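You operate a simulated robot arm through the tools that you are given. There is no shell and no other tool.

You run a simulated two-armed robot. Do the job below in one go: nothing can be reset, and whatever is moved stays where it is left.

## Task
Strap the tall foam board to the wall and tension it to the green band.
Fine: flap up, strap clip on its stud, then wind; pawl on after winding, flap down; knob left in the band; do not overwind till the strap bites.

Only the result counts: the job must be done as asked and must still hold three seconds after the hand-in. Knocking over, shifting, dropping, spilling or breaking anything else fails it.

## Robot
Two 7-joint arms with fingered hands on one trunk that stands fixed in place. Base frame: the origin is at the foot of the trunk, x ahead of it, y to its left, z up. Units: mm, rad, N and s.
The left shoulder is at [70, 139, 1072], the right one opposite. With the tool pointing down near the work surface each hand reaches from about 460 to 840 mm from the base axis, measured 20 degrees to its own side. Payload 3.9 kg a hand.
The tool frame of a hand sits at the grasp point between the pads (the TCP): z along the fingers, y along the line on which they close. The tips reach 29 mm beyond it. Largest opening 100 mm; the body of the gripper starts 34 mm behind the TCP. The gripper is a hand of 5 fingers: y runs from the thumb to the fingers, the wrist lies at [-15, -105, -177] in the tool frame.
Orientation is that of the tool frame in the base frame, as [roll, pitch, yaw] about the fixed x, y, z axes, in that order (R = Rz(yaw) Ry(pitch) Rx(roll)). With the fingers straight down and the wrist toward the robot, the tool's x, y and z point along [0, 1, 0], [1, 0, 0] and [0, 0, -1] of the base frame.

## Interface
- The arms move only by the tool arm_command. It takes "left_motion", "right_motion" or both (then of equal length, played together; a hand with none holds still); each is text: rows parted by semicolons, each of 6 numbers parted by spaces: the shift along the tool's x, y, z in units of 20 mm (1.0 is 20 mm), then the turn, a rotation vector about the tool's x, y, z in units of 5 degrees (1.0 is 5 degrees). In form: dx dy dz rx ry rz; .... A call has 1 to 20 rows; each row shifts and turns the commanded pose from where the row before left it, along the tool's axes as they then stand. A call with a number of a shift or a turn outside -1 to 1 is refused whole. Each row takes 0.2 s and may step no farther than 50 mm and 0.15 rad from the row before; otherwise, the whole call is refused. A pose out of reach is approached as far as the arm can. The call stops where the force on the tool passes 70 N (or 10 N more than at its start, if that is more) or the arm is blocked; 0.2 s more then pass. In this call time passes only in rows, and 0.2 s behind the last. The reply holds the time, the measured pose of the TCP, the force on the tool along the base axes, the opening and the grip force, in the units named above and with some noise, with the torque about the TCP (base axes, N m) and any sound that the robot's microphone picked up.
- Cameras (640 x 400 px; columns grow to the right, rows downward): "scene" is now at [143.1, -1.8, 1409.3]; the picture's right is [-0.04, -1.00, 0.00], its down [-0.40, 0.02, -0.92] and it looks along [0.91, -0.04, -0.40] (base axes); focal length 277 px, centre (320, 200). "left" rides on the left gripper at [-66, -86, -121] in its tool frame; the picture's right is [-0.76, -0.31, 0.58], its down [0.59, -0.70, 0.40] and it looks along [0.28, 0.64, 0.71] (tool axes); focal length 247 px, centre (320, 200). "right" rides on the right gripper at [66, -86, -121] in its tool frame; the picture's right is [-0.76, 0.31, -0.58], its down [-0.59, -0.70, 0.40] and it looks along [-0.28, 0.64, 0.71] (tool axes); focal length 247 px, centre (320, 200). There is no depth. A picture from a camera that has moved, and an enlarged one, comes with that camera's place and axes in the base frame and with its lens.
- capture(camera): a new picture of that camera. It takes no simulated time.
- lift_body(by): slides the trunk up (or, below 0, down) by that many mm; the arms and the scene camera ride with it, the base frame stays. It gives what a move gives, with no picture.
- set_fingers(index, middle, ring, little, thumb_bend, thumb_turn, hand): sets how far each is bent, from 0 (flat) to 1 (curled in); at 0.3 the hand is open as for a grip, at 0.7 the pads meet at the TCP. One left out holds its place. A second passes; each finger stops where it meets its share of the squeeze, and holds until it gets a number again. It is the only way to open and close the hand. It gives what a move gives, with no picture; readings hold the bend of each and the force on index, middle, ring, little, thumb and palm. thumb_turn goes from beside the hand (0) to across from the fingers (1), as for a grip.
- aim_head(pan, tilt): turns the head with the scene camera to pan (to the left, within 1.501 rad either way) and tilt (down, from -0.506 to 1.204), counted from straight ahead of the robot. It gives what a move gives.
- enlarge(camera, box): a new picture of the part [left, top, right, bottom] of that camera's present view, enlarged. It takes no simulated time.
- close_job(): hands the job in; it is judged then, once.

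Nothing tells you positions but the pictures and the camera data. Unless the task says otherwise, let go and move clear before handing in.

The tools are called after ">>>" by a JSON object that holds its "op" and its "data". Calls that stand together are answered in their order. arm_command: Moves the arms, as the interface text tells. Its arguments: {"type":"object","properties":{"left_motion":{"type":"string"},"right_motion":{"type":"string"}},"required":[]} The other tools are called the same way: lift_body (by) slides the trunk up or down; set_fingers (index, middle, ring, little, thumb_bend, thumb_turn, hand) moves the fingers one by one; aim_head (pan, tilt) turns the head that bears the scene camera; capture (camera) takes a picture; enlarge (camera, box) takes an enlarged picture of a part of a camera's view; close_job () hands the job in.

At the start:

```text
time_s: 0.0
left_tcp_pos: [342.8, 128.7, 1262.5]
left_orientation: [-3.141, 0.002, 1.612]
left_contact_force: [-0.1, 0.0, 1.0]
left_moment: [0.01, 0.02, 0.0]
left_grip_width: 100.1
left_grasp_force: 0.1
left_shape: jaw
left_bend: [0.3, 0.3, 0.3, 0.3, 0.3, 0.98]
left_finger forces: [0.0, 0.0, 0.0, 0.0, 0.0, 0.1]
right_tcp_pos: [415.4, -119.7, 1309.6]
right_orientation: [-3.141, -0.002, 1.609]
right_contact_force: [-0.3, 0.1, 0.2]
right_moment: [-0.03, -0.02, -0.02]
right_grip_width: 99.5
right_grasp_force: 0.0
right_shape: jaw
right_bend: [0.3, 0.3, 0.3, 0.3, 0.3, 0.98]
right_finger forces: [0.0, 0.0, 0.1, 0.0, 0.1, 0.0]
trunk travel left (down, up): [-713.0, 127.0]
head pan, tilt: [-0.038, 0.414]
```

scene: 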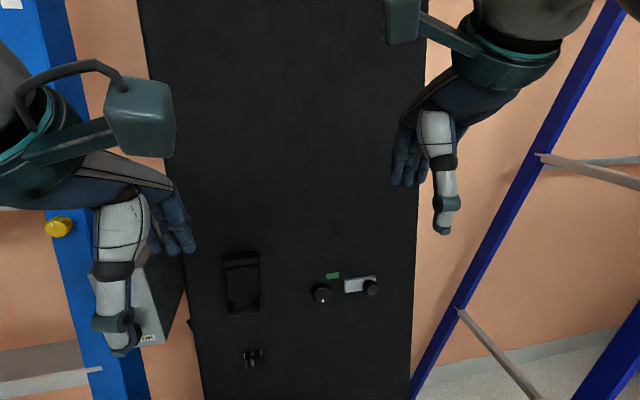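
right: 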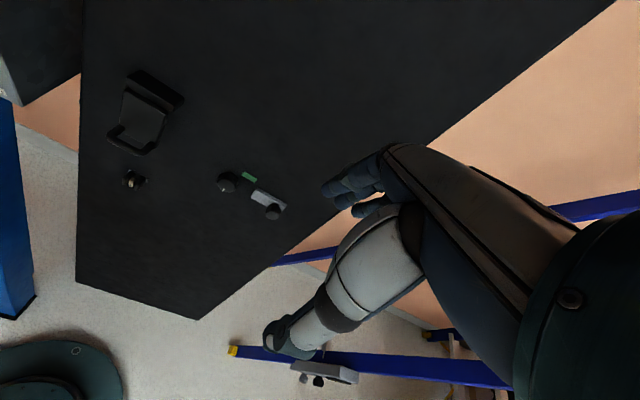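
left: 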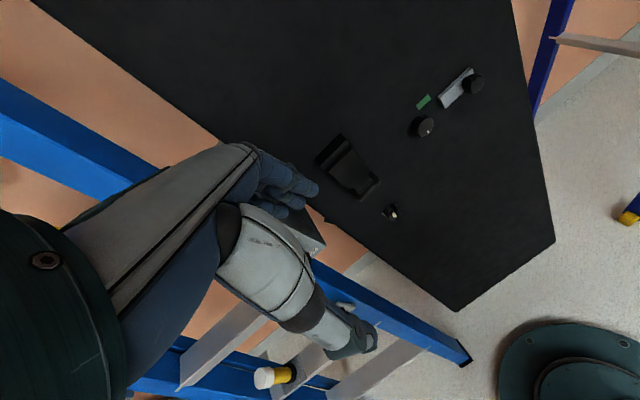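

I see a tall dark board ahead with a flap or buckle on the left, a stud-like part below it, and a knob with a green band and another knob on the right. I'll look closer before I move anything.

>>> {"op": "enlarge", "data": {"camera": "scene", "box": [180, 230, 420, 390]}}

>>> {"op": "enlarge", "data": {"camera": "right", "box": [80, 50, 320, 230]}}

>>> {"op": "enlarge", "data": {"camera": "left", "box": [280, 50, 520, 240]}}

```text
2.50 times, centred on (300, 310) of scene
camera zoom: at [143.1, -1.8, 1409.3], right [-0.04, -1.0, 0.0], down [-0.4, 0.02, -0.92], along [0.91, -0.04, -0.4], focal length 693 px, centre (370, -75)
```

zoom: 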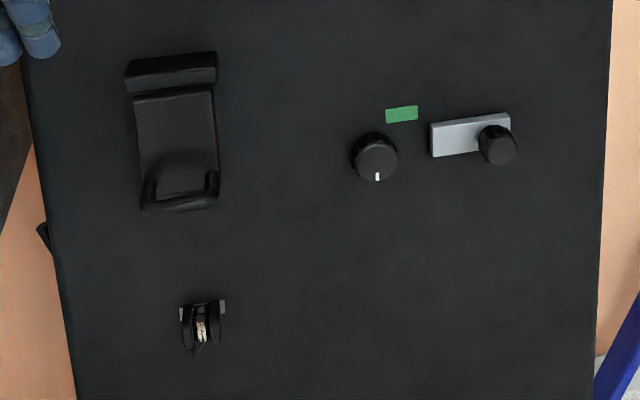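

```text
2.22 times, centred on (200, 140) of right
camera zoom: at [327.9, -57.7, 1429.7], right [0.34, -0.75, 0.58], down [-0.68, -0.61, -0.4], along [0.65, -0.26, -0.71], focal length 549 px, centre (587, 333)
```

zoom: 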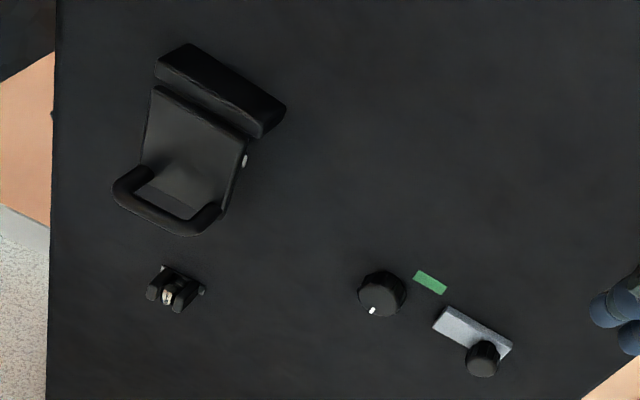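

```text
2.11 times, centred on (400, 145) of left
camera zoom: at [258.2, 61.1, 1383.8], right [-0.28, -0.77, -0.58], down [-0.73, 0.56, -0.4], along [0.63, 0.31, -0.71], focal length 520 px, centre (152, 316)
```

zoom: 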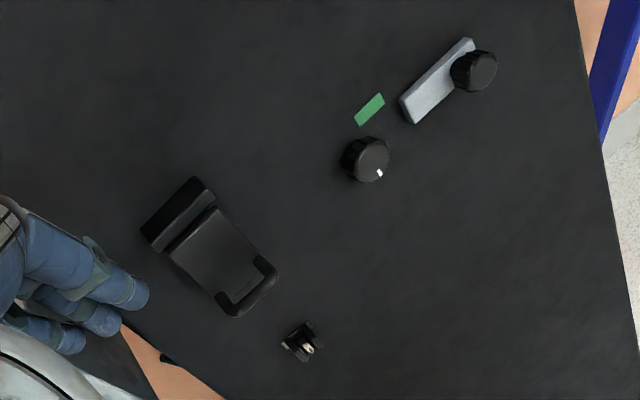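

The knob works out at about (616, -25, 981), the green mark at (640, -52, 1004) and the board face at x≈640. I'll look around with the head before moving the arms.

>>> {"op": "aim_head", "data": {"pan": 0.25, "tilt": 0.75}}

>>> {"op": "capture", "data": {"camera": "scene"}}

>>> {"op": "enlarge", "data": {"camera": "scene", "box": [220, 50, 420, 175]}}

>>> {"op": "enlarge", "data": {"camera": "left", "box": [290, 110, 450, 230]}}

>>> {"op": "enlarge", "data": {"camera": "right", "box": [0, 60, 160, 160]}}

```text
time_s: 0.8
left_tcp_pos: [343.0, 130.5, 1264.2]
left_orientation: [-3.141, 0.001, 1.609]
left_contact_force: [-0.1, -0.2, 0.1]
left_moment: [0.03, 0.03, -0.03]
left_grip_width: 99.9
left_grasp_force: 0.1
left_shape: jaw
left_bend: [0.3, 0.3, 0.3, 0.3, 0.3, 0.98]
left_finger forces: [0.1, 0.1, 0.0, 0.0, 0.0, 0.0]
right_tcp_pos: [415.1, -119.5, 1309.8]
right_orientation: [3.14, -0.003, 1.609]
right_contact_force: [0.0, 0.8, 0.2]
right_moment: [0.0, 0.0, -0.02]
right_grip_width: 99.8
right_grasp_force: 0.1
right_shape: jaw
right_bend: [0.3, 0.3, 0.3, 0.3, 0.3, 0.98]
right_finger forces: [0.0, 0.0, 0.1, 0.0, 0.0, 0.0]
trunk travel left (down, up): [-713.0, 127.0]
head pan, tilt: [0.25, 0.75]
```

```text
taken
camera scene: at [131.1, 22.1, 1379.6], right [0.25, -0.97, 0.0], down [-0.66, -0.17, -0.73], along [0.71, 0.18, -0.68], focal length 277 px, centre (320, 200)
```

scene: 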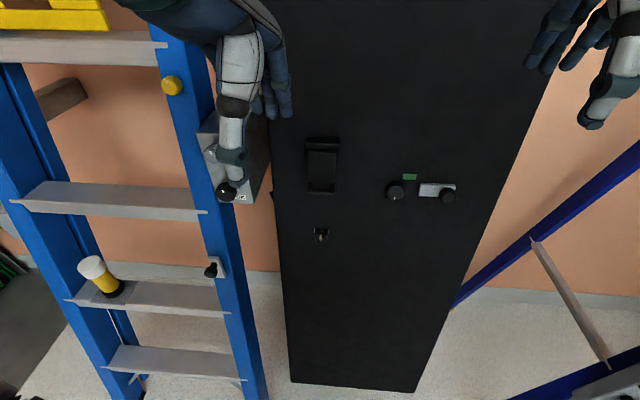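

```text
3.20 times, centred on (320, 112) of scene
camera zoom: at [131.1, 22.1, 1379.6], right [0.25, -0.97, 0.0], down [-0.66, -0.17, -0.73], along [0.71, 0.18, -0.68], focal length 887 px, centre (320, 480)
```

zoom: 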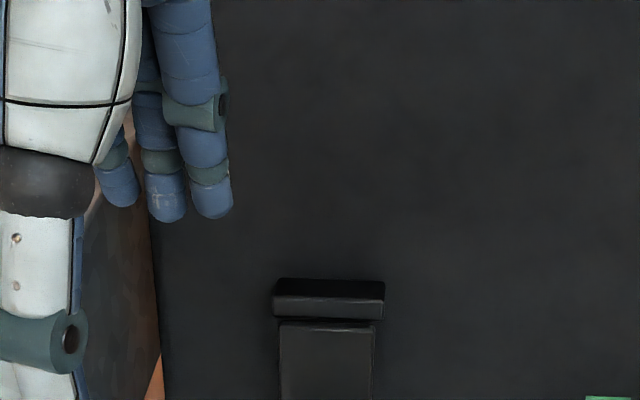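

```text
3.33 times, centred on (370, 170) of left
camera zoom: at [258.2, 61.1, 1383.8], right [-0.28, -0.77, -0.58], down [-0.73, 0.56, -0.4], along [0.63, 0.31, -0.71], focal length 823 px, centre (153, 300)
```

zoom: 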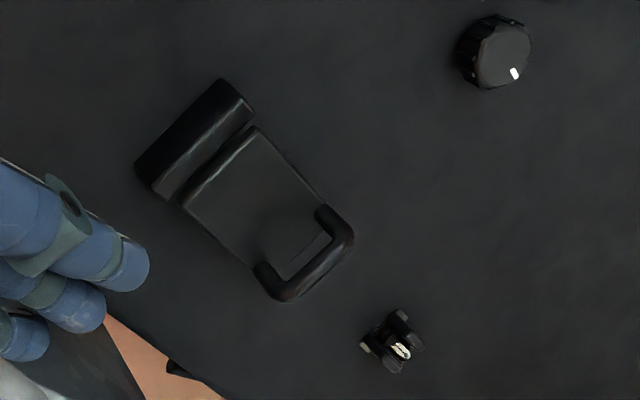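

```text
4.00 times, centred on (80, 110) of right
camera zoom: at [327.9, -57.8, 1429.7], right [0.34, -0.75, 0.58], down [-0.68, -0.61, -0.4], along [0.65, -0.26, -0.71], focal length 988 px, centre (1280, 560)
```

zoom: 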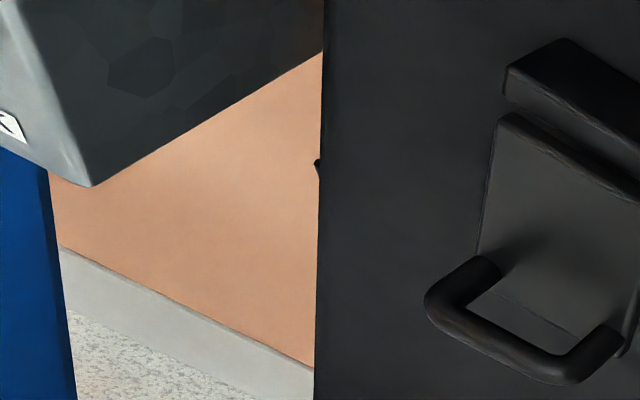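

The gadgets are on a dark board, and a blue ladder stands close on the left. I need to know how near it is to my left arm, so I'll look left and right first.

>>> {"op": "aim_head", "data": {"pan": 0.9, "tilt": 0.5}}

>>> {"op": "capture", "data": {"camera": "scene"}}

>>> {"op": "aim_head", "data": {"pan": -0.9, "tilt": 0.5}}

>>> {"op": "capture", "data": {"camera": "scene"}}

>>> {"op": "aim_head", "data": {"pan": 0.1, "tilt": 1.1}}

>>> {"op": "capture", "data": {"camera": "scene"}}

```text
time_s: 1.9
left_tcp_pos: [342.5, 130.0, 1263.3]
left_orientation: [3.14, 0.001, 1.611]
left_contact_force: [-0.2, 0.4, -0.8]
left_moment: [0.0, 0.0, -0.03]
left_grip_width: 99.8
left_grasp_force: 0.0
left_shape: jaw
left_bend: [0.3, 0.3, 0.3, 0.3, 0.3, 0.98]
left_finger forces: [0.0, 0.0, 0.0, 0.1, 0.0, 0.1]
right_tcp_pos: [415.9, -120.2, 1309.0]
right_orientation: [-3.141, -0.003, 1.609]
right_contact_force: [0.2, 0.6, 0.5]
right_moment: [-0.02, 0.0, 0.01]
right_grip_width: 99.8
right_grasp_force: 0.0
right_shape: jaw
right_bend: [0.3, 0.3, 0.3, 0.3, 0.3, 0.98]
right_finger forces: [0.1, 0.0, 0.0, 0.1, 0.0, 0.0]
trunk travel left (down, up): [-713.0, 127.0]
head pan, tilt: [0.901, 0.499]
```

```text
taken
camera scene: at [107.3, 73.0, 1401.4], right [0.78, -0.62, 0.0], down [-0.3, -0.38, -0.88], along [0.55, 0.69, -0.48], focal length 277 px, centre (320, 200)
```

scene: 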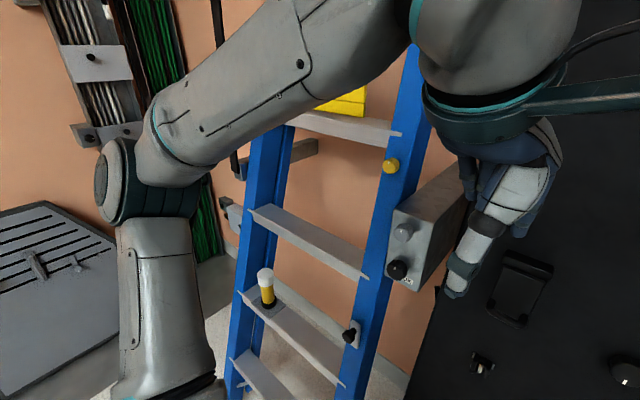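

```text
time_s: 3.6
left_tcp_pos: [342.3, 131.1, 1262.8]
left_orientation: [3.141, 0.002, 1.612]
left_contact_force: [0.3, -0.1, 0.4]
left_moment: [-0.02, -0.01, -0.02]
left_grip_width: 100.1
left_grasp_force: 0.0
left_shape: jaw
left_bend: [0.3, 0.3, 0.3, 0.3, 0.3, 0.98]
left_finger forces: [0.1, 0.0, 0.0, 0.0, 0.0, 0.0]
right_tcp_pos: [416.0, -119.3, 1311.1]
right_orientation: [-3.14, -0.002, 1.609]
right_contact_force: [0.5, -0.6, 0.1]
right_moment: [0.0, 0.0, -0.02]
right_grip_width: 100.0
right_grasp_force: 0.0
right_shape: jaw
right_bend: [0.3, 0.3, 0.3, 0.3, 0.3, 0.98]
right_finger forces: [0.1, 0.0, 0.0, 0.0, 0.0, 0.1]
trunk travel left (down, up): [-713.0, 127.0]
head pan, tilt: [-0.901, 0.499]
```

```text
taken
camera scene: at [107.3, -69.5, 1401.5], right [-0.78, -0.62, 0.0], down [-0.3, 0.38, -0.88], along [0.55, -0.69, -0.48], focal length 277 px, centre (320, 200)
```

scene: 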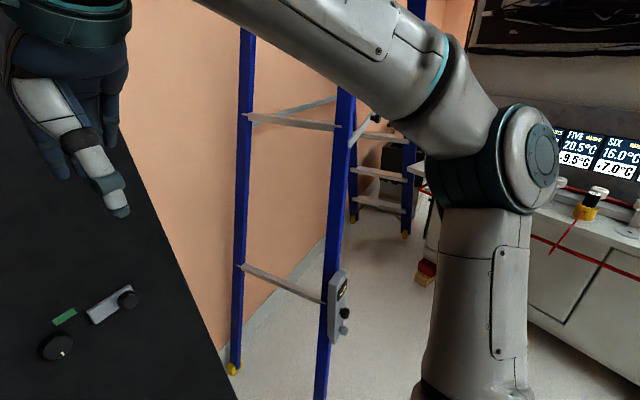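

```text
time_s: 4.9
left_tcp_pos: [342.1, 130.9, 1262.9]
left_orientation: [-3.141, 0.001, 1.611]
left_contact_force: [-0.3, -0.4, 0.1]
left_moment: [0.0, 0.01, -0.02]
left_grip_width: 99.8
left_grasp_force: 0.1
left_shape: jaw
left_bend: [0.3, 0.3, 0.3, 0.3, 0.3, 0.98]
left_finger forces: [0.1, 0.0, 0.0, 0.1, 0.0, 0.0]
right_tcp_pos: [415.7, -120.4, 1309.2]
right_orientation: [3.141, -0.001, 1.609]
right_contact_force: [0.4, -0.6, 0.3]
right_moment: [0.0, -0.01, 0.0]
right_grip_width: 99.8
right_grasp_force: 0.1
right_shape: jaw
right_bend: [0.3, 0.3, 0.3, 0.3, 0.3, 0.98]
right_finger forces: [0.1, 0.1, 0.1, 0.0, 0.0, 0.1]
trunk travel left (down, up): [-713.0, 127.0]
head pan, tilt: [0.099, 1.1]
```

```text
taken
camera scene: at [113.6, 8.0, 1353.8], right [0.1, -1.0, 0.0], down [-0.89, -0.09, -0.45], along [0.45, 0.04, -0.89], focal length 277 px, centre (320, 200)
```

scene: 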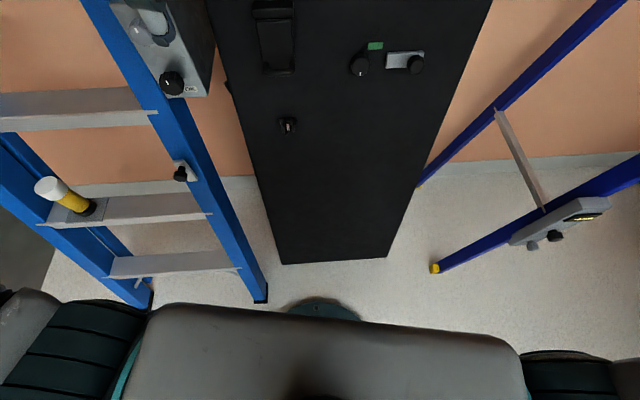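

The board leans back about 9° and is turned slightly, with its left side nearer to me. There is room to lower the trunk, so I'll do that to see the parts head-on.

>>> {"op": "lift_body", "data": {"by": -150}}

>>> {"op": "aim_head", "data": {"pan": 0.05, "tilt": 0.4}}

>>> {"op": "capture", "data": {"camera": "scene"}}

>>> {"op": "capture", "data": {"camera": "left"}}

>>> {"op": "capture", "data": {"camera": "right"}}

```text
time_s: 6.7
left_tcp_pos: [341.7, 129.5, 1114.7]
left_orientation: [-3.141, 0.001, 1.612]
left_contact_force: [0.0, 0.1, 0.0]
left_moment: [-0.04, 0.01, -0.01]
left_grip_width: 99.9
left_grasp_force: 0.1
left_shape: jaw
left_bend: [0.3, 0.3, 0.3, 0.3, 0.3, 0.98]
left_finger forces: [0.0, 0.0, 0.0, 0.0, 0.1, 0.1]
right_tcp_pos: [413.9, -119.2, 1160.4]
right_orientation: [3.141, 0.0, 1.609]
right_contact_force: [0.4, 0.3, -0.2]
right_moment: [-0.01, 0.01, 0.0]
right_grip_width: 99.6
right_grasp_force: 0.0
right_shape: jaw
right_bend: [0.3, 0.3, 0.3, 0.3, 0.3, 0.98]
right_finger forces: [0.0, 0.0, 0.0, 0.1, 0.0, 0.0]
trunk travel left (down, up): [-563.0, 277.0]
head pan, tilt: [0.099, 1.1]
```

```text
time_s: 7.7
left_tcp_pos: [341.7, 129.3, 1113.1]
left_orientation: [3.14, 0.003, 1.612]
left_contact_force: [0.1, -0.2, -0.4]
left_moment: [0.0, -0.01, -0.01]
left_grip_width: 99.7
left_grasp_force: 0.0
left_shape: jaw
left_bend: [0.3, 0.3, 0.3, 0.3, 0.3, 0.98]
left_finger forces: [0.1, 0.1, 0.0, 0.0, 0.0, 0.0]
right_tcp_pos: [414.9, -120.6, 1159.6]
right_orientation: [-3.141, -0.002, 1.609]
right_contact_force: [0.3, 0.2, 0.0]
right_moment: [0.0, 0.04, -0.01]
right_grip_width: 100.0
right_grasp_force: 0.0
right_shape: jaw
right_bend: [0.3, 0.3, 0.3, 0.3, 0.3, 0.98]
right_finger forces: [0.0, 0.0, 0.0, 0.0, 0.0, 0.1]
trunk travel left (down, up): [-563.0, 277.0]
head pan, tilt: [0.051, 0.4]
```

```text
taken
camera scene: at [143.2, 6.5, 1260.5], right [0.05, -1.0, 0.0], down [-0.39, -0.02, -0.92], along [0.92, 0.05, -0.39], focal length 277 px, centre (320, 200)
```

scene: 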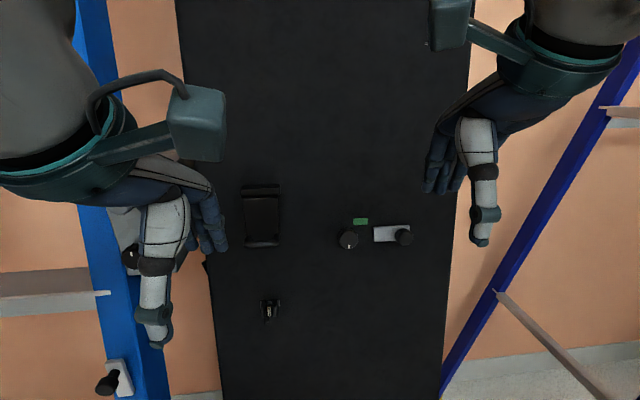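

```text
taken
camera left: at [258.2, 61.1, 1233.8], right [-0.28, -0.77, -0.58], down [-0.73, 0.56, -0.4], along [0.63, 0.31, -0.71], focal length 247 px, centre (320, 200)
```

left: 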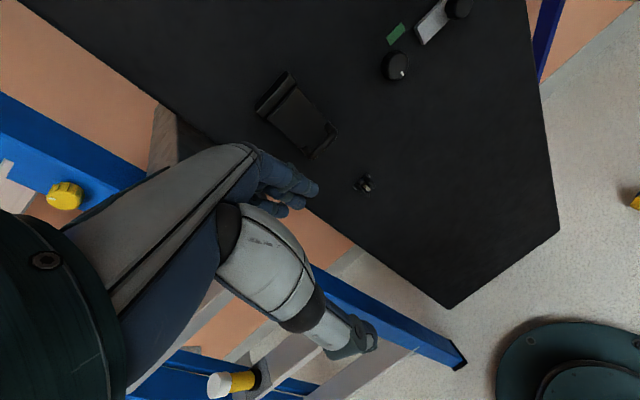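

```text
taken
camera right: at [327.9, -57.7, 1279.7], right [0.34, -0.75, 0.58], down [-0.68, -0.61, -0.4], along [0.65, -0.26, -0.71], focal length 247 px, centre (320, 200)
```

right: 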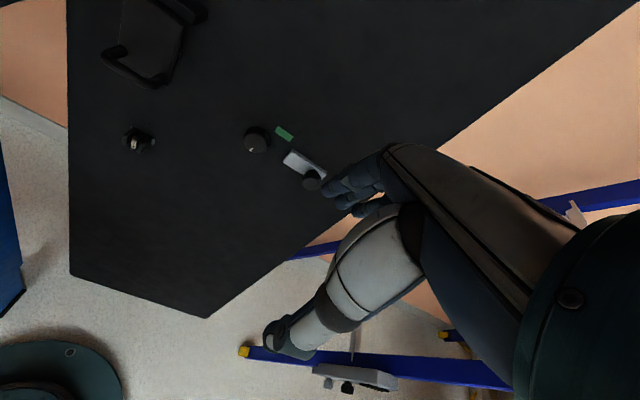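

>>> {"op": "enlarge", "data": {"camera": "scene", "box": [225, 175, 325, 255]}}

>>> {"op": "enlarge", "data": {"camera": "scene", "box": [250, 285, 290, 335]}}

>>> {"op": "enlarge", "data": {"camera": "scene", "box": [325, 205, 425, 265]}}

>>> {"op": "enlarge", "data": {"camera": "right", "box": [80, 0, 240, 160]}}

>>> {"op": "enlarge", "data": {"camera": "left", "box": [340, 160, 390, 210]}}

>>> {"op": "enlarge", "data": {"camera": "scene", "box": [185, 230, 255, 290]}}

```text
5.00 times, centred on (275, 215) of scene
camera zoom: at [143.2, 6.5, 1260.5], right [0.05, -1.0, 0.0], down [-0.39, -0.02, -0.92], along [0.92, 0.05, -0.39], focal length 1386 px, centre (545, 125)
```

zoom: 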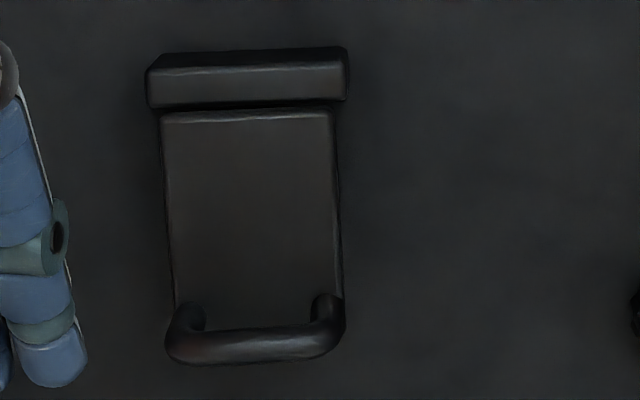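

```text
8.00 times, centred on (270, 310) of scene
camera zoom: at [143.2, 6.5, 1260.5], right [0.05, -1.0, 0.0], down [-0.39, -0.02, -0.92], along [0.92, 0.05, -0.39], focal length 2218 px, centre (720, -680)
```

zoom: 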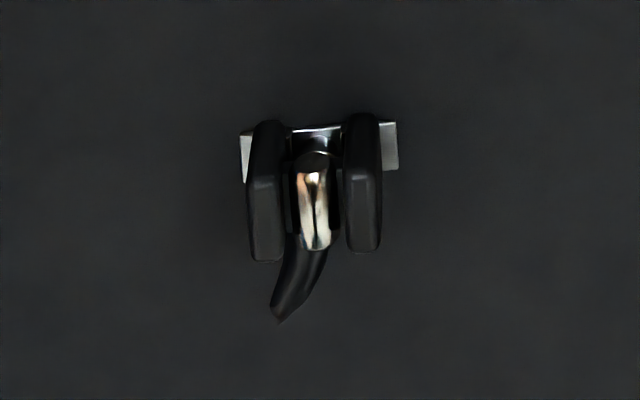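

```text
6.40 times, centred on (375, 235) of scene
camera zoom: at [143.2, 6.5, 1260.5], right [0.05, -1.0, 0.0], down [-0.39, -0.02, -0.92], along [0.92, 0.05, -0.39], focal length 1775 px, centre (-32, -24)
```

zoom: 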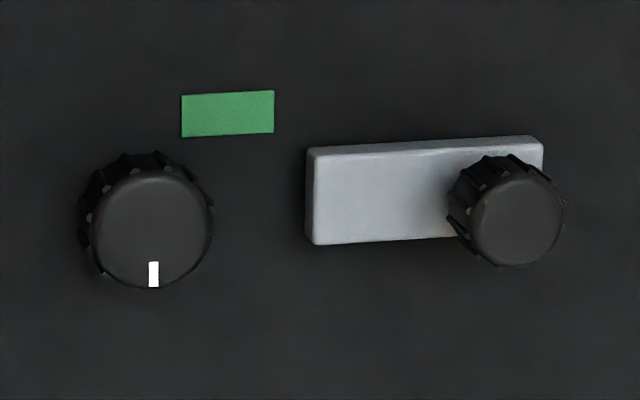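

```text
2.50 times, centred on (160, 80) of right
camera zoom: at [327.9, -57.7, 1279.7], right [0.34, -0.75, 0.58], down [-0.68, -0.61, -0.4], along [0.65, -0.26, -0.71], focal length 617 px, centre (720, 500)
```

zoom: 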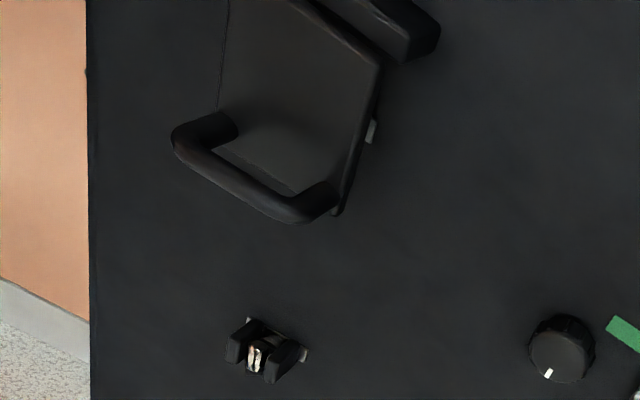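

```text
8.00 times, centred on (365, 185) of left
camera zoom: at [258.2, 61.1, 1233.8], right [-0.28, -0.77, -0.58], down [-0.73, 0.56, -0.4], along [0.63, 0.31, -0.71], focal length 1976 px, centre (-40, 320)
```

zoom: 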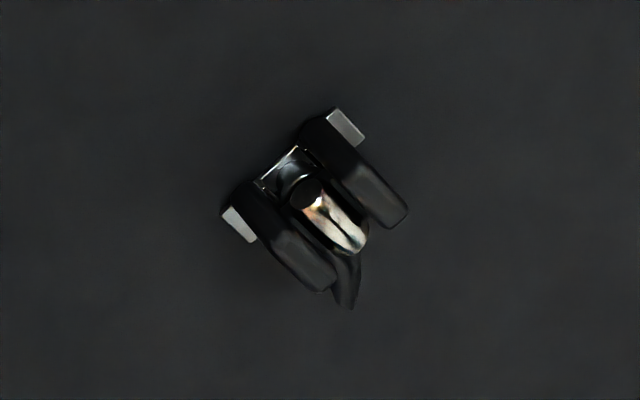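

```text
6.67 times, centred on (220, 260) of scene
camera zoom: at [143.2, 6.5, 1260.5], right [0.05, -1.0, 0.0], down [-0.39, -0.02, -0.92], along [0.92, 0.05, -0.39], focal length 1849 px, centre (987, -200)
```

zoom: 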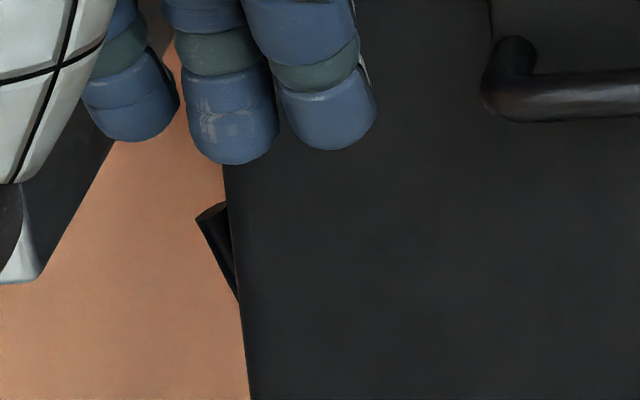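

The part below the flap looks like a clip parked in a spring holder, with its strap hanging down. The stud is probably hidden under the flap, so I'll zoom in further.

>>> {"op": "enlarge", "data": {"camera": "scene", "box": [260, 294, 284, 309]}}

>>> {"op": "enlarge", "data": {"camera": "left", "box": [352, 172, 376, 200]}}

>>> {"op": "enlarge", "data": {"camera": "right", "box": [125, 118, 165, 158]}}

>>> {"op": "enlarge", "data": {"camera": "right", "box": [155, 10, 195, 60]}}

>>> {"op": "enlarge", "data": {"camera": "right", "box": [230, 110, 330, 190]}}

>>> {"op": "enlarge", "data": {"camera": "left", "box": [250, 60, 350, 170]}}

```text
16.00 times, centred on (272, 302) of scene
camera zoom: at [143.2, 6.5, 1260.5], right [0.05, -1.0, 0.0], down [-0.39, -0.02, -0.92], along [0.92, 0.05, -0.39], focal length 4437 px, centre (1088, -1424)
```

zoom: 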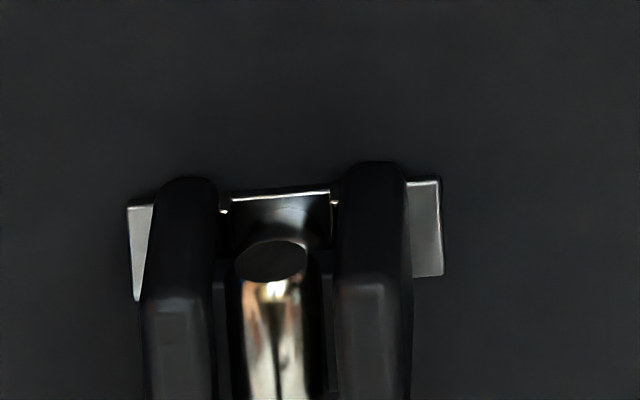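

```text
14.29 times, centred on (364, 186) of left
camera zoom: at [258.2, 61.1, 1233.8], right [-0.28, -0.77, -0.58], down [-0.73, 0.56, -0.4], along [0.63, 0.31, -0.71], focal length 3528 px, centre (-309, 400)
```

zoom: 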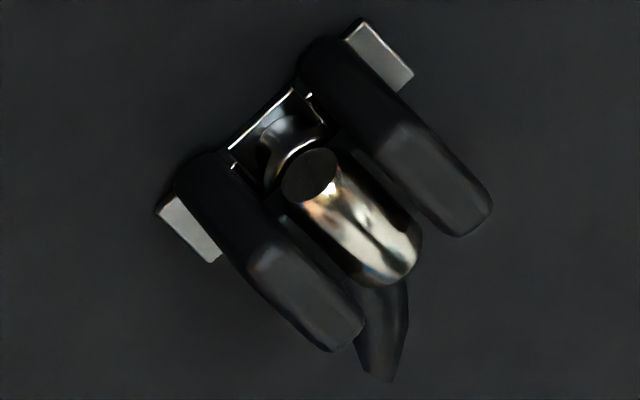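

```text
10.00 times, centred on (145, 138) of right
camera zoom: at [327.9, -57.7, 1279.7], right [0.34, -0.75, 0.58], down [-0.68, -0.61, -0.4], along [0.65, -0.26, -0.71], focal length 2470 px, centre (2070, 820)
```

zoom: 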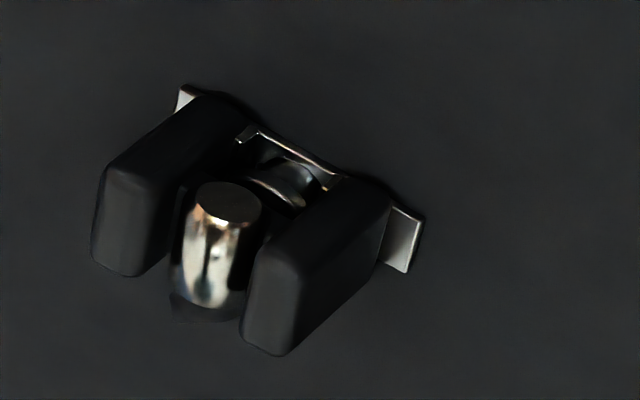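

```text
8.00 times, centred on (175, 35) of right
camera zoom: at [327.9, -57.7, 1279.7], right [0.34, -0.75, 0.58], down [-0.68, -0.61, -0.4], along [0.65, -0.26, -0.71], focal length 1976 px, centre (1480, 1520)
```

zoom: 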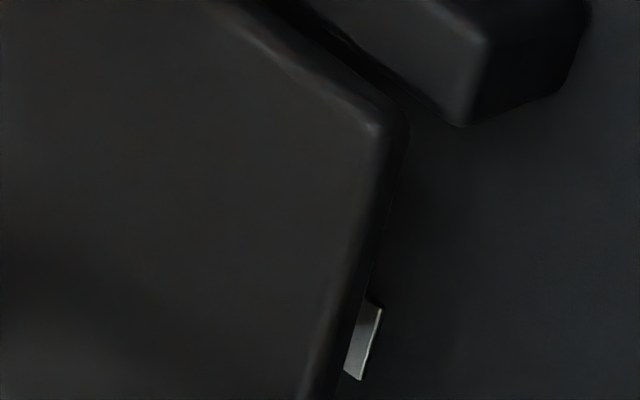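

```text
5.00 times, centred on (280, 150) of right
camera zoom: at [327.9, -57.7, 1279.7], right [0.34, -0.75, 0.58], down [-0.68, -0.61, -0.4], along [0.65, -0.26, -0.71], focal length 1235 px, centre (520, 450)
```

zoom: 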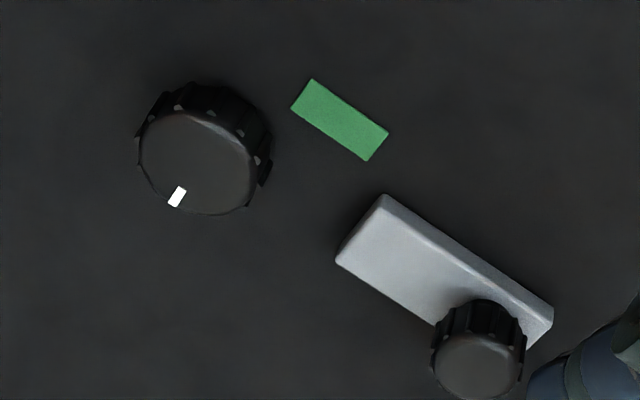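

```text
3.64 times, centred on (300, 115) of left
camera zoom: at [258.2, 61.1, 1233.8], right [-0.28, -0.77, -0.58], down [-0.73, 0.56, -0.4], along [0.63, 0.31, -0.71], focal length 898 px, centre (393, 509)
```

zoom: 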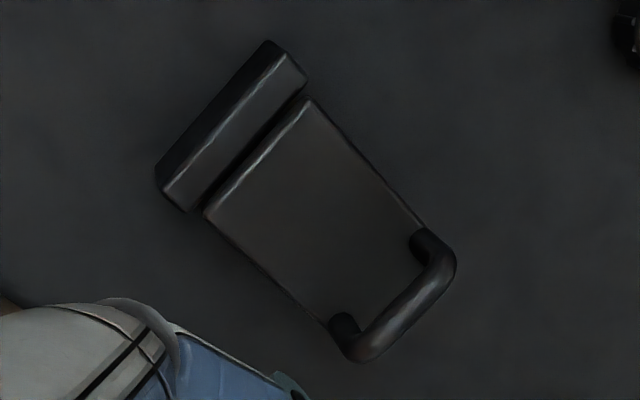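

I now take the flap handle bar to be at (538,125,1010), the clip barrel at (568,131,832), the knob face at (622,-26,974) and the hinge near (588,133,1077). The ladder crowds the left elbow, so I'll work with the right arm; I'll raise the trunk a little and turn the right hand to point at the board.

>>> {"op": "lift_body", "data": {"by": 100}}

>>> {"op": "arm_command", "data": {"right_motion": "0 0 0 -1 0 -0.7; 0 0 0 -1 0 -0.7; 0 0 0 -1 0 0; 0 0 0 -1 0 0; 0 0 0 -1 0 0; 0 0 0 -1 0 0; 0 0 0 -1 0 0; 0 0 0 -1 0 0; 0 0 0 -1 0 0; 0 0 0 -1 0 0; 0 0 0 -1 0 0; 0 0 0 -1 0 0; 0 0 0 -1 0 0; 0 0 0 -1 0 0; 0 0 0 -1 0 0; 0 0 0 -1 0 0; 0 0 0 -1 0 0; 0 0 0 -1 0 0"}}

>>> {"op": "capture", "data": {"camera": "scene"}}

```text
time_s: 9.1
left_tcp_pos: [343.6, 129.7, 1213.4]
left_orientation: [-3.141, 0.0, 1.612]
left_contact_force: [0.4, 0.2, 0.3]
left_moment: [-0.01, -0.04, 0.01]
left_grip_width: 99.9
left_grasp_force: 0.1
left_shape: jaw
left_bend: [0.3, 0.3, 0.3, 0.3, 0.3, 0.98]
left_finger forces: [0.0, 0.0, 0.0, 0.1, 0.0, 0.1]
right_tcp_pos: [416.5, -119.8, 1260.5]
right_orientation: [-3.141, -0.001, 1.609]
right_contact_force: [-0.7, -0.2, -0.9]
right_moment: [-0.01, 0.0, 0.01]
right_grip_width: 100.0
right_grasp_force: 0.0
right_shape: jaw
right_bend: [0.3, 0.3, 0.3, 0.3, 0.3, 0.98]
right_finger forces: [0.0, 0.1, 0.0, 0.1, 0.0, 0.0]
trunk travel left (down, up): [-663.0, 177.0]
head pan, tilt: [0.051, 0.4]
```

```text
time_s: 12.9
left_tcp_pos: [343.5, 129.3, 1212.8]
left_orientation: [3.141, 0.001, 1.611]
left_contact_force: [-0.4, 0.2, 0.2]
left_moment: [0.01, 0.0, 0.02]
left_grip_width: 99.8
left_grasp_force: 0.1
left_shape: jaw
left_bend: [0.3, 0.3, 0.3, 0.3, 0.3, 0.98]
left_finger forces: [0.1, 0.1, 0.0, 0.0, 0.1, 0.1]
right_tcp_pos: [435.8, -113.4, 1283.3]
right_orientation: [1.569, 0.011, 1.732]
right_contact_force: [-0.4, 0.3, 0.8]
right_moment: [0.01, -0.05, 0.0]
right_grip_width: 99.7
right_grasp_force: 0.1
right_shape: jaw
right_bend: [0.3, 0.3, 0.3, 0.3, 0.3, 0.98]
right_finger forces: [0.0, 0.0, 0.0, 0.0, 0.1, 0.0]
right hand out of reach, approached as far as the arm can: row 15, 16, 17, 18
trunk travel left (down, up): [-663.0, 177.0]
head pan, tilt: [0.051, 0.4]
```

```text
taken
camera scene: at [143.6, 6.5, 1360.6], right [0.05, -1.0, 0.0], down [-0.39, -0.02, -0.92], along [0.92, 0.05, -0.39], focal length 277 px, centre (320, 200)
```

scene: 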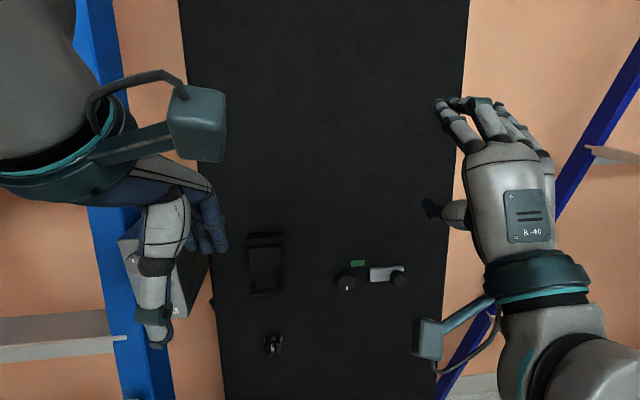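

The right hand now points at the board, palm down. I'll lower it to handle height, staying well off the board.

>>> {"op": "arm_command", "data": {"right_motion": "0 -1 0 0 0 0; 0 -1 0 0 0 0; 0 -1 0 0 0 0; 0 -1 0 0 0 0; 0 -1 0 0 0 0; 0 -1 0 0 0 0; 0 -1 0 0 0 0; 0 -1 0 0 0 0; 0 -1 0 0 0 0; 0 -1 0 0 0 0; 0 -1 0 0 0 0; 0 -1 0 0 0 0; 0 -1 0 0 0 0"}}

>>> {"op": "set_fingers", "data": {"hand": "right", "index": 0.55, "middle": 0.55, "ring": 0.55, "little": 0.55, "thumb_bend": 0.55, "thumb_turn": 1}}

>>> {"op": "capture", "data": {"camera": "scene"}}

>>> {"op": "capture", "data": {"camera": "right"}}

```text
time_s: 15.7
left_tcp_pos: [342.2, 130.6, 1213.3]
left_orientation: [-3.141, 0.001, 1.611]
left_contact_force: [-0.1, 0.4, 0.9]
left_moment: [0.0, -0.01, -0.02]
left_grip_width: 99.5
left_grasp_force: 0.0
left_shape: jaw
left_bend: [0.3, 0.3, 0.3, 0.3, 0.3, 0.98]
left_finger forces: [0.0, 0.1, 0.0, 0.0, 0.1, 0.0]
right_tcp_pos: [486.4, -104.7, 1045.3]
right_orientation: [1.571, 0.008, 1.731]
right_contact_force: [0.3, 0.8, 0.2]
right_moment: [0.01, 0.0, 0.0]
right_grip_width: 99.9
right_grasp_force: 0.0
right_shape: jaw
right_bend: [0.3, 0.3, 0.3, 0.3, 0.3, 0.98]
right_finger forces: [0.1, 0.0, 0.0, 0.0, 0.0, 0.1]
right hand out of reach, approached as far as the arm can: row 1, 2, 3, 4, 5, 6, 7
trunk travel left (down, up): [-663.0, 177.0]
head pan, tilt: [0.051, 0.4]
```

```text
time_s: 16.7
left_tcp_pos: [341.9, 128.6, 1212.8]
left_orientation: [3.14, 0.004, 1.611]
left_contact_force: [0.0, 0.7, 0.5]
left_moment: [0.01, -0.02, 0.04]
left_grip_width: 100.0
left_grasp_force: 0.1
left_shape: jaw
left_bend: [0.3, 0.3, 0.3, 0.3, 0.3, 0.98]
left_finger forces: [0.1, 0.1, 0.0, 0.0, 0.1, 0.0]
right_tcp_pos: [485.6, -104.5, 1045.8]
right_orientation: [1.571, 0.006, 1.729]
right_contact_force: [-0.9, -1.1, -0.2]
right_moment: [-0.02, 0.0, 0.0]
right_grip_width: 38.1
right_grasp_force: 0.0
right_shape: fingers
right_bend: [0.55, 0.55, 0.55, 0.55, 0.55, 1.0]
right_finger forces: [0.1, 0.0, 0.1, 0.0, 0.0, 0.0]
trunk travel left (down, up): [-663.0, 177.0]
head pan, tilt: [0.051, 0.4]
```

```text
taken
camera scene: at [143.2, 6.5, 1360.6], right [0.05, -1.0, 0.0], down [-0.39, -0.02, -0.92], along [0.92, 0.05, -0.39], focal length 277 px, centre (320, 200)
```

scene: 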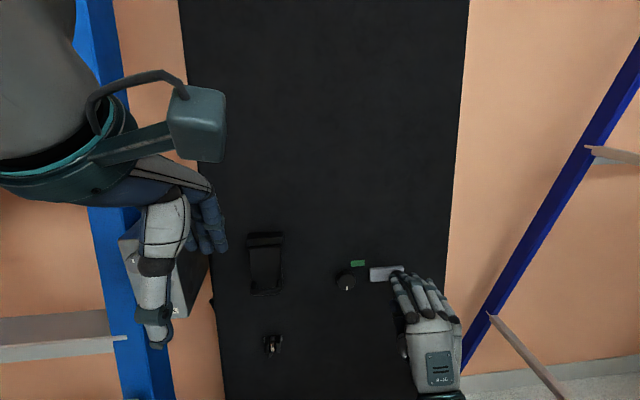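

```text
taken
camera right: at [356.0, -59.7, 958.1], right [-0.45, -0.84, 0.31], down [0.49, -0.52, -0.7], along [0.75, -0.16, 0.64], focal length 247 px, centre (320, 200)
```

right: 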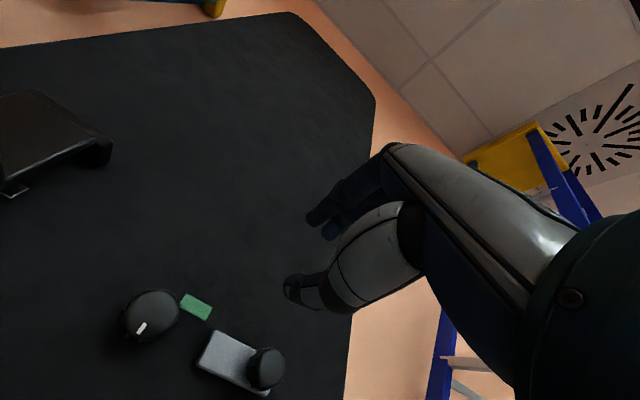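

The hand moves freely here, and its camera now looks up under the flap. I'll slide left until I'm in front of the flap handle, keeping back from it.

>>> {"op": "arm_command", "data": {"right_motion": "1 -0.15 0 0 0 0; 1 -0.15 0 0 0 0; 1 -0.15 0 0 0 0; 1 -0.15 0 0 0 0; 1 -0.15 0 0 0 0; 1 -0.15 0 0 0 0; 1 -0.15 0 0 0 0; 1 -0.15 0 0 0 0; 1 -0.15 0 0 0 0; 1 -0.15 0 0 0 0; 1 -0.15 0 0 0 0; 0.6 -0.1 0 0 0 0"}}

>>> {"op": "capture", "data": {"camera": "scene"}}

>>> {"op": "capture", "data": {"camera": "right"}}

```text
time_s: 19.3
left_tcp_pos: [342.3, 130.6, 1212.8]
left_orientation: [3.141, 0.002, 1.61]
left_contact_force: [0.0, 0.8, -0.6]
left_moment: [0.01, 0.0, -0.01]
left_grip_width: 100.0
left_grasp_force: 0.1
left_shape: jaw
left_bend: [0.3, 0.3, 0.3, 0.3, 0.3, 0.98]
left_finger forces: [0.0, 0.0, 0.1, 0.1, 0.0, 0.1]
right_tcp_pos: [450.5, 125.0, 1009.1]
right_orientation: [1.57, 0.01, 1.73]
right_contact_force: [-1.3, 0.0, 0.1]
right_moment: [0.04, 0.01, 0.02]
right_grip_width: 38.0
right_grasp_force: 0.0
right_shape: fingers
right_bend: [0.55, 0.55, 0.55, 0.55, 0.55, 1.0]
right_finger forces: [0.0, 0.0, 0.0, 0.0, 0.0, 0.1]
trunk travel left (down, up): [-663.0, 177.0]
head pan, tilt: [0.051, 0.4]
```

```text
taken
camera scene: at [143.2, 6.7, 1360.6], right [0.05, -1.0, 0.0], down [-0.39, -0.02, -0.92], along [0.92, 0.05, -0.39], focal length 277 px, centre (320, 200)
```

scene: 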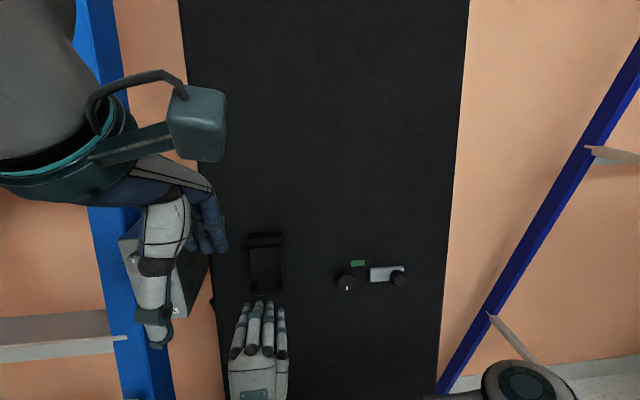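

```text
taken
camera right: at [320.8, 170.3, 921.0], right [-0.45, -0.84, 0.31], down [0.49, -0.52, -0.7], along [0.75, -0.16, 0.64], focal length 247 px, centre (320, 200)
```

right: 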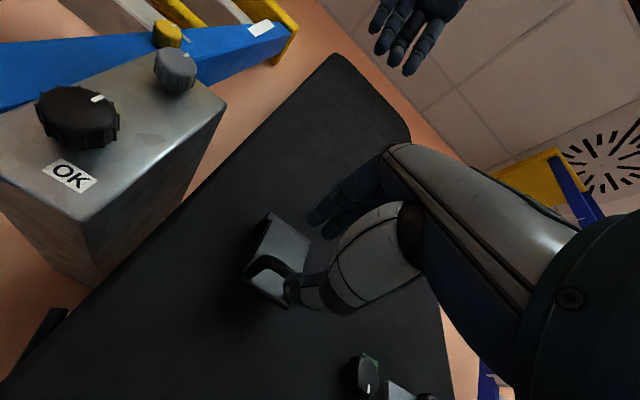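

>>> {"op": "enlarge", "data": {"camera": "right", "box": [220, 170, 380, 320]}}

>>> {"op": "enlarge", "data": {"camera": "scene", "box": [210, 220, 310, 390]}}

```text
2.67 times, centred on (300, 245) of right
camera zoom: at [320.8, 170.3, 921.0], right [-0.45, -0.84, 0.31], down [0.49, -0.52, -0.7], along [0.75, -0.16, 0.64], focal length 659 px, centre (373, 80)
```

zoom: 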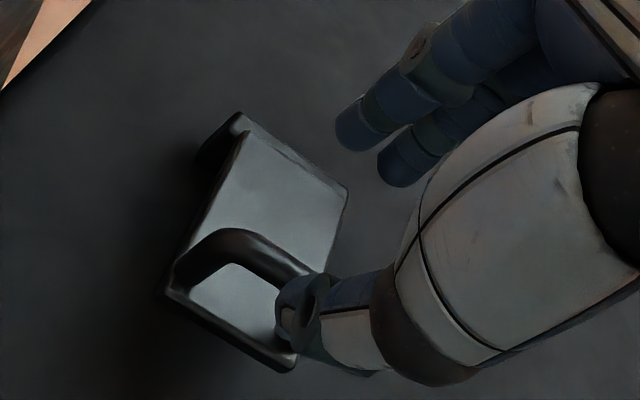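

```text
2.35 times, centred on (260, 305) of scene
camera zoom: at [143.2, 6.7, 1360.6], right [0.05, -1.0, 0.0], down [-0.39, -0.02, -0.92], along [0.92, 0.05, -0.39], focal length 652 px, centre (461, -47)
```

zoom: 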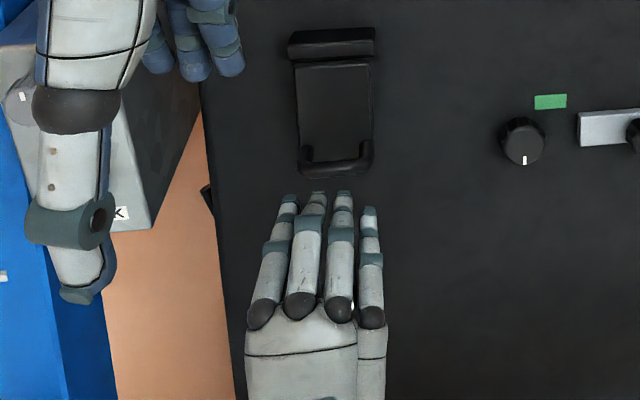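

The bar is about (538,123,1012), right in front of the hand. I'll advance so it sits between thumb and fingers, stopping short of the flap plate, and check the picture before closing.

>>> {"op": "arm_command", "data": {"right_motion": "-0.16 0.05 0.97 0 0 0; -0.16 0.05 0.97 0 0 0; -0.16 0.05 0.97 0 0 0; -0.16 0 0.97 0 0 0"}}

>>> {"op": "enlarge", "data": {"camera": "right", "box": [220, 170, 380, 320]}}

>>> {"op": "enlarge", "data": {"camera": "scene", "box": [210, 220, 310, 320]}}

```text
time_s: 20.3
left_tcp_pos: [342.6, 129.7, 1213.6]
left_orientation: [-3.141, 0.002, 1.61]
left_contact_force: [1.5, 0.6, -0.1]
left_moment: [-0.02, -0.01, -0.01]
left_grip_width: 99.7
left_grasp_force: 0.2
left_shape: jaw
left_bend: [0.3, 0.3, 0.3, 0.3, 0.3, 0.98]
left_finger forces: [0.1, 0.0, 0.1, 0.0, 0.0, 0.0]
right_tcp_pos: [527.6, 125.9, 1011.8]
right_orientation: [1.571, 0.01, 1.731]
right_contact_force: [0.9, -1.1, 0.2]
right_moment: [0.02, -0.02, -0.01]
right_grip_width: 37.8
right_grasp_force: 0.0
right_shape: fingers
right_bend: [0.55, 0.55, 0.55, 0.55, 0.55, 1.0]
right_finger forces: [0.1, 0.0, 0.1, 0.0, 0.0, 0.1]
trunk travel left (down, up): [-663.0, 177.0]
head pan, tilt: [0.051, 0.4]
```

```text
2.67 times, centred on (300, 245) of right
camera zoom: at [399.1, 169.3, 925.0], right [-0.45, -0.84, 0.31], down [0.49, -0.52, -0.7], along [0.75, -0.16, 0.64], focal length 659 px, centre (373, 80)
```

zoom: 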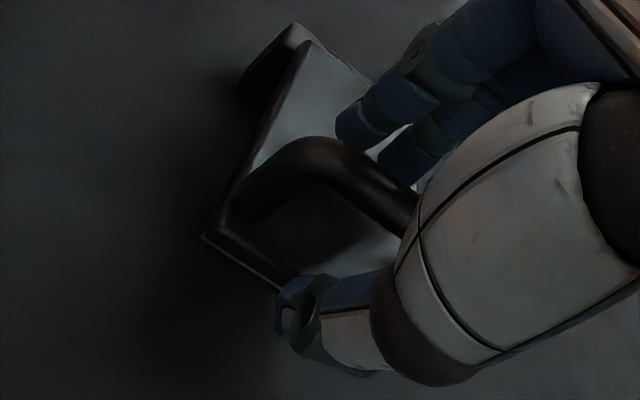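

```text
4.00 times, centred on (260, 270) of scene
camera zoom: at [143.4, 6.6, 1360.6], right [0.05, -1.0, 0.0], down [-0.39, -0.02, -0.92], along [0.92, 0.05, -0.39], focal length 1109 px, centre (560, -80)
```

zoom: 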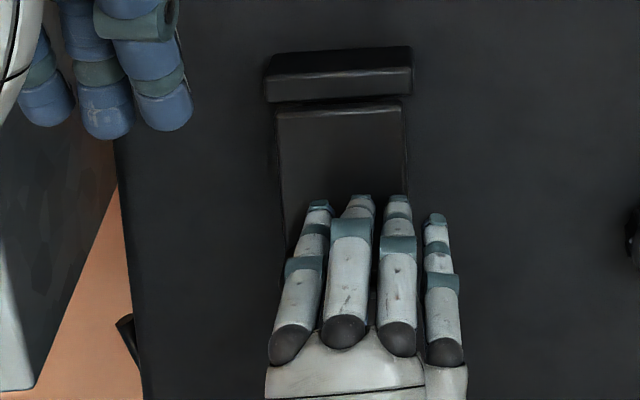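

The bar sits between the fingers and thumb with the thumb underneath. I'll close to a loose cage and start lifting along the flap's arc.

>>> {"op": "set_fingers", "data": {"hand": "right", "index": 0.62, "middle": 0.62, "ring": 0.55, "little": 0.5, "thumb_bend": 0.62}}

>>> {"op": "enlarge", "data": {"camera": "right", "box": [220, 170, 380, 320]}}

```text
time_s: 21.3
left_tcp_pos: [342.4, 130.1, 1213.3]
left_orientation: [3.141, 0.002, 1.61]
left_contact_force: [0.3, 0.1, -0.2]
left_moment: [0.01, -0.04, -0.01]
left_grip_width: 99.7
left_grasp_force: 0.1
left_shape: jaw
left_bend: [0.3, 0.3, 0.3, 0.3, 0.3, 0.98]
left_finger forces: [0.1, 0.1, 0.0, 0.1, 0.0, 0.1]
right_tcp_pos: [528.6, 123.5, 1013.1]
right_orientation: [1.571, 0.011, 1.73]
right_contact_force: [-1.0, 0.0, 0.6]
right_moment: [0.01, 0.03, 0.0]
right_grip_width: 20.9
right_grasp_force: 0.1
right_shape: fingers
right_bend: [0.62, 0.62, 0.55, 0.5, 0.62, 1.0]
right_finger forces: [0.0, 0.0, 0.0, 0.1, 0.1, 0.0]
trunk travel left (down, up): [-663.0, 177.0]
head pan, tilt: [0.051, 0.4]
```

```text
2.67 times, centred on (300, 245) of right
camera zoom: at [398.7, 169.2, 925.2], right [-0.45, -0.84, 0.31], down [0.49, -0.52, -0.7], along [0.75, -0.16, 0.64], focal length 659 px, centre (373, 80)
```

zoom: 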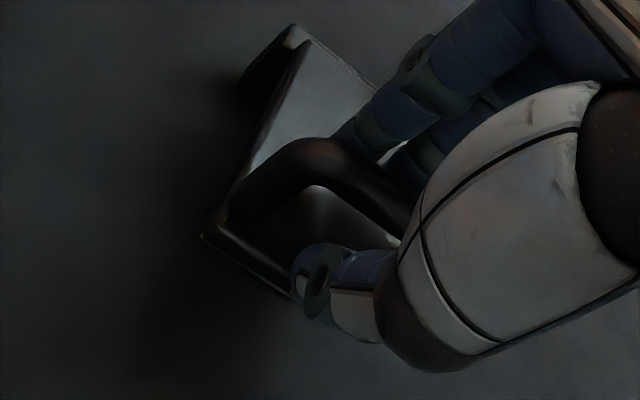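

>>> {"op": "arm_command", "data": {"right_motion": "0 0.64 -0.5 0 0 0; 0 0.64 -0.5 0 0 0; 0 0.68 -0.29 0 0 0; 0 0.68 -0.29 0 0 0"}}

>>> {"op": "enlarge", "data": {"camera": "right", "box": [180, 100, 400, 320]}}

>>> {"op": "enlarge", "data": {"camera": "scene", "box": [210, 200, 310, 300]}}

```text
time_s: 22.3
left_tcp_pos: [342.2, 129.9, 1213.7]
left_orientation: [-3.141, 0.001, 1.61]
left_contact_force: [-0.2, -0.6, -0.3]
left_moment: [-0.01, 0.0, -0.01]
left_grip_width: 99.8
left_grasp_force: 0.0
left_shape: jaw
left_bend: [0.3, 0.3, 0.3, 0.3, 0.3, 0.98]
left_finger forces: [0.0, 0.0, 0.0, 0.0, 0.1, 0.0]
right_tcp_pos: [495.5, 119.7, 1065.0]
right_orientation: [1.571, 0.01, 1.729]
right_contact_force: [-0.3, -0.6, -0.9]
right_moment: [0.01, -0.04, 0.0]
right_grip_width: 22.0
right_grasp_force: 1.2
right_shape: fingers
right_bend: [0.62, 0.62, 0.55, 0.5, 0.61, 1.0]
right_finger forces: [0.0, 0.0, 0.0, 0.0, 0.7, 0.0]
trunk travel left (down, up): [-663.0, 177.0]
head pan, tilt: [0.051, 0.4]
```

```text
1.82 times, centred on (290, 210) of right
camera zoom: at [366.1, 164.5, 977.5], right [-0.45, -0.84, 0.31], down [0.49, -0.52, -0.7], along [0.75, -0.16, 0.64], focal length 449 px, centre (374, 182)
```

zoom: 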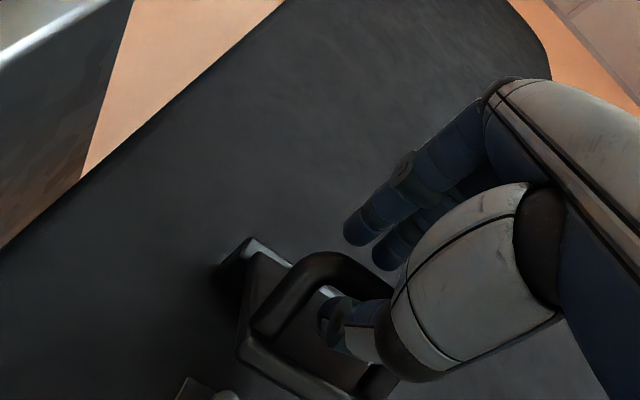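

```text
4.00 times, centred on (260, 250) of scene
camera zoom: at [142.8, 6.6, 1360.7], right [0.05, -1.0, 0.0], down [-0.39, -0.02, -0.92], along [0.92, 0.05, -0.39], focal length 1109 px, centre (560, 0)
```

zoom: 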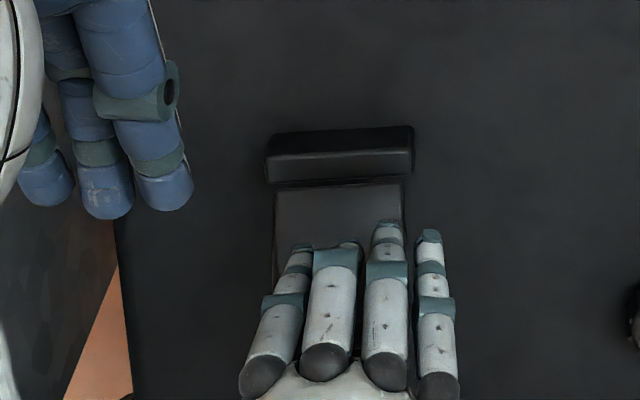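

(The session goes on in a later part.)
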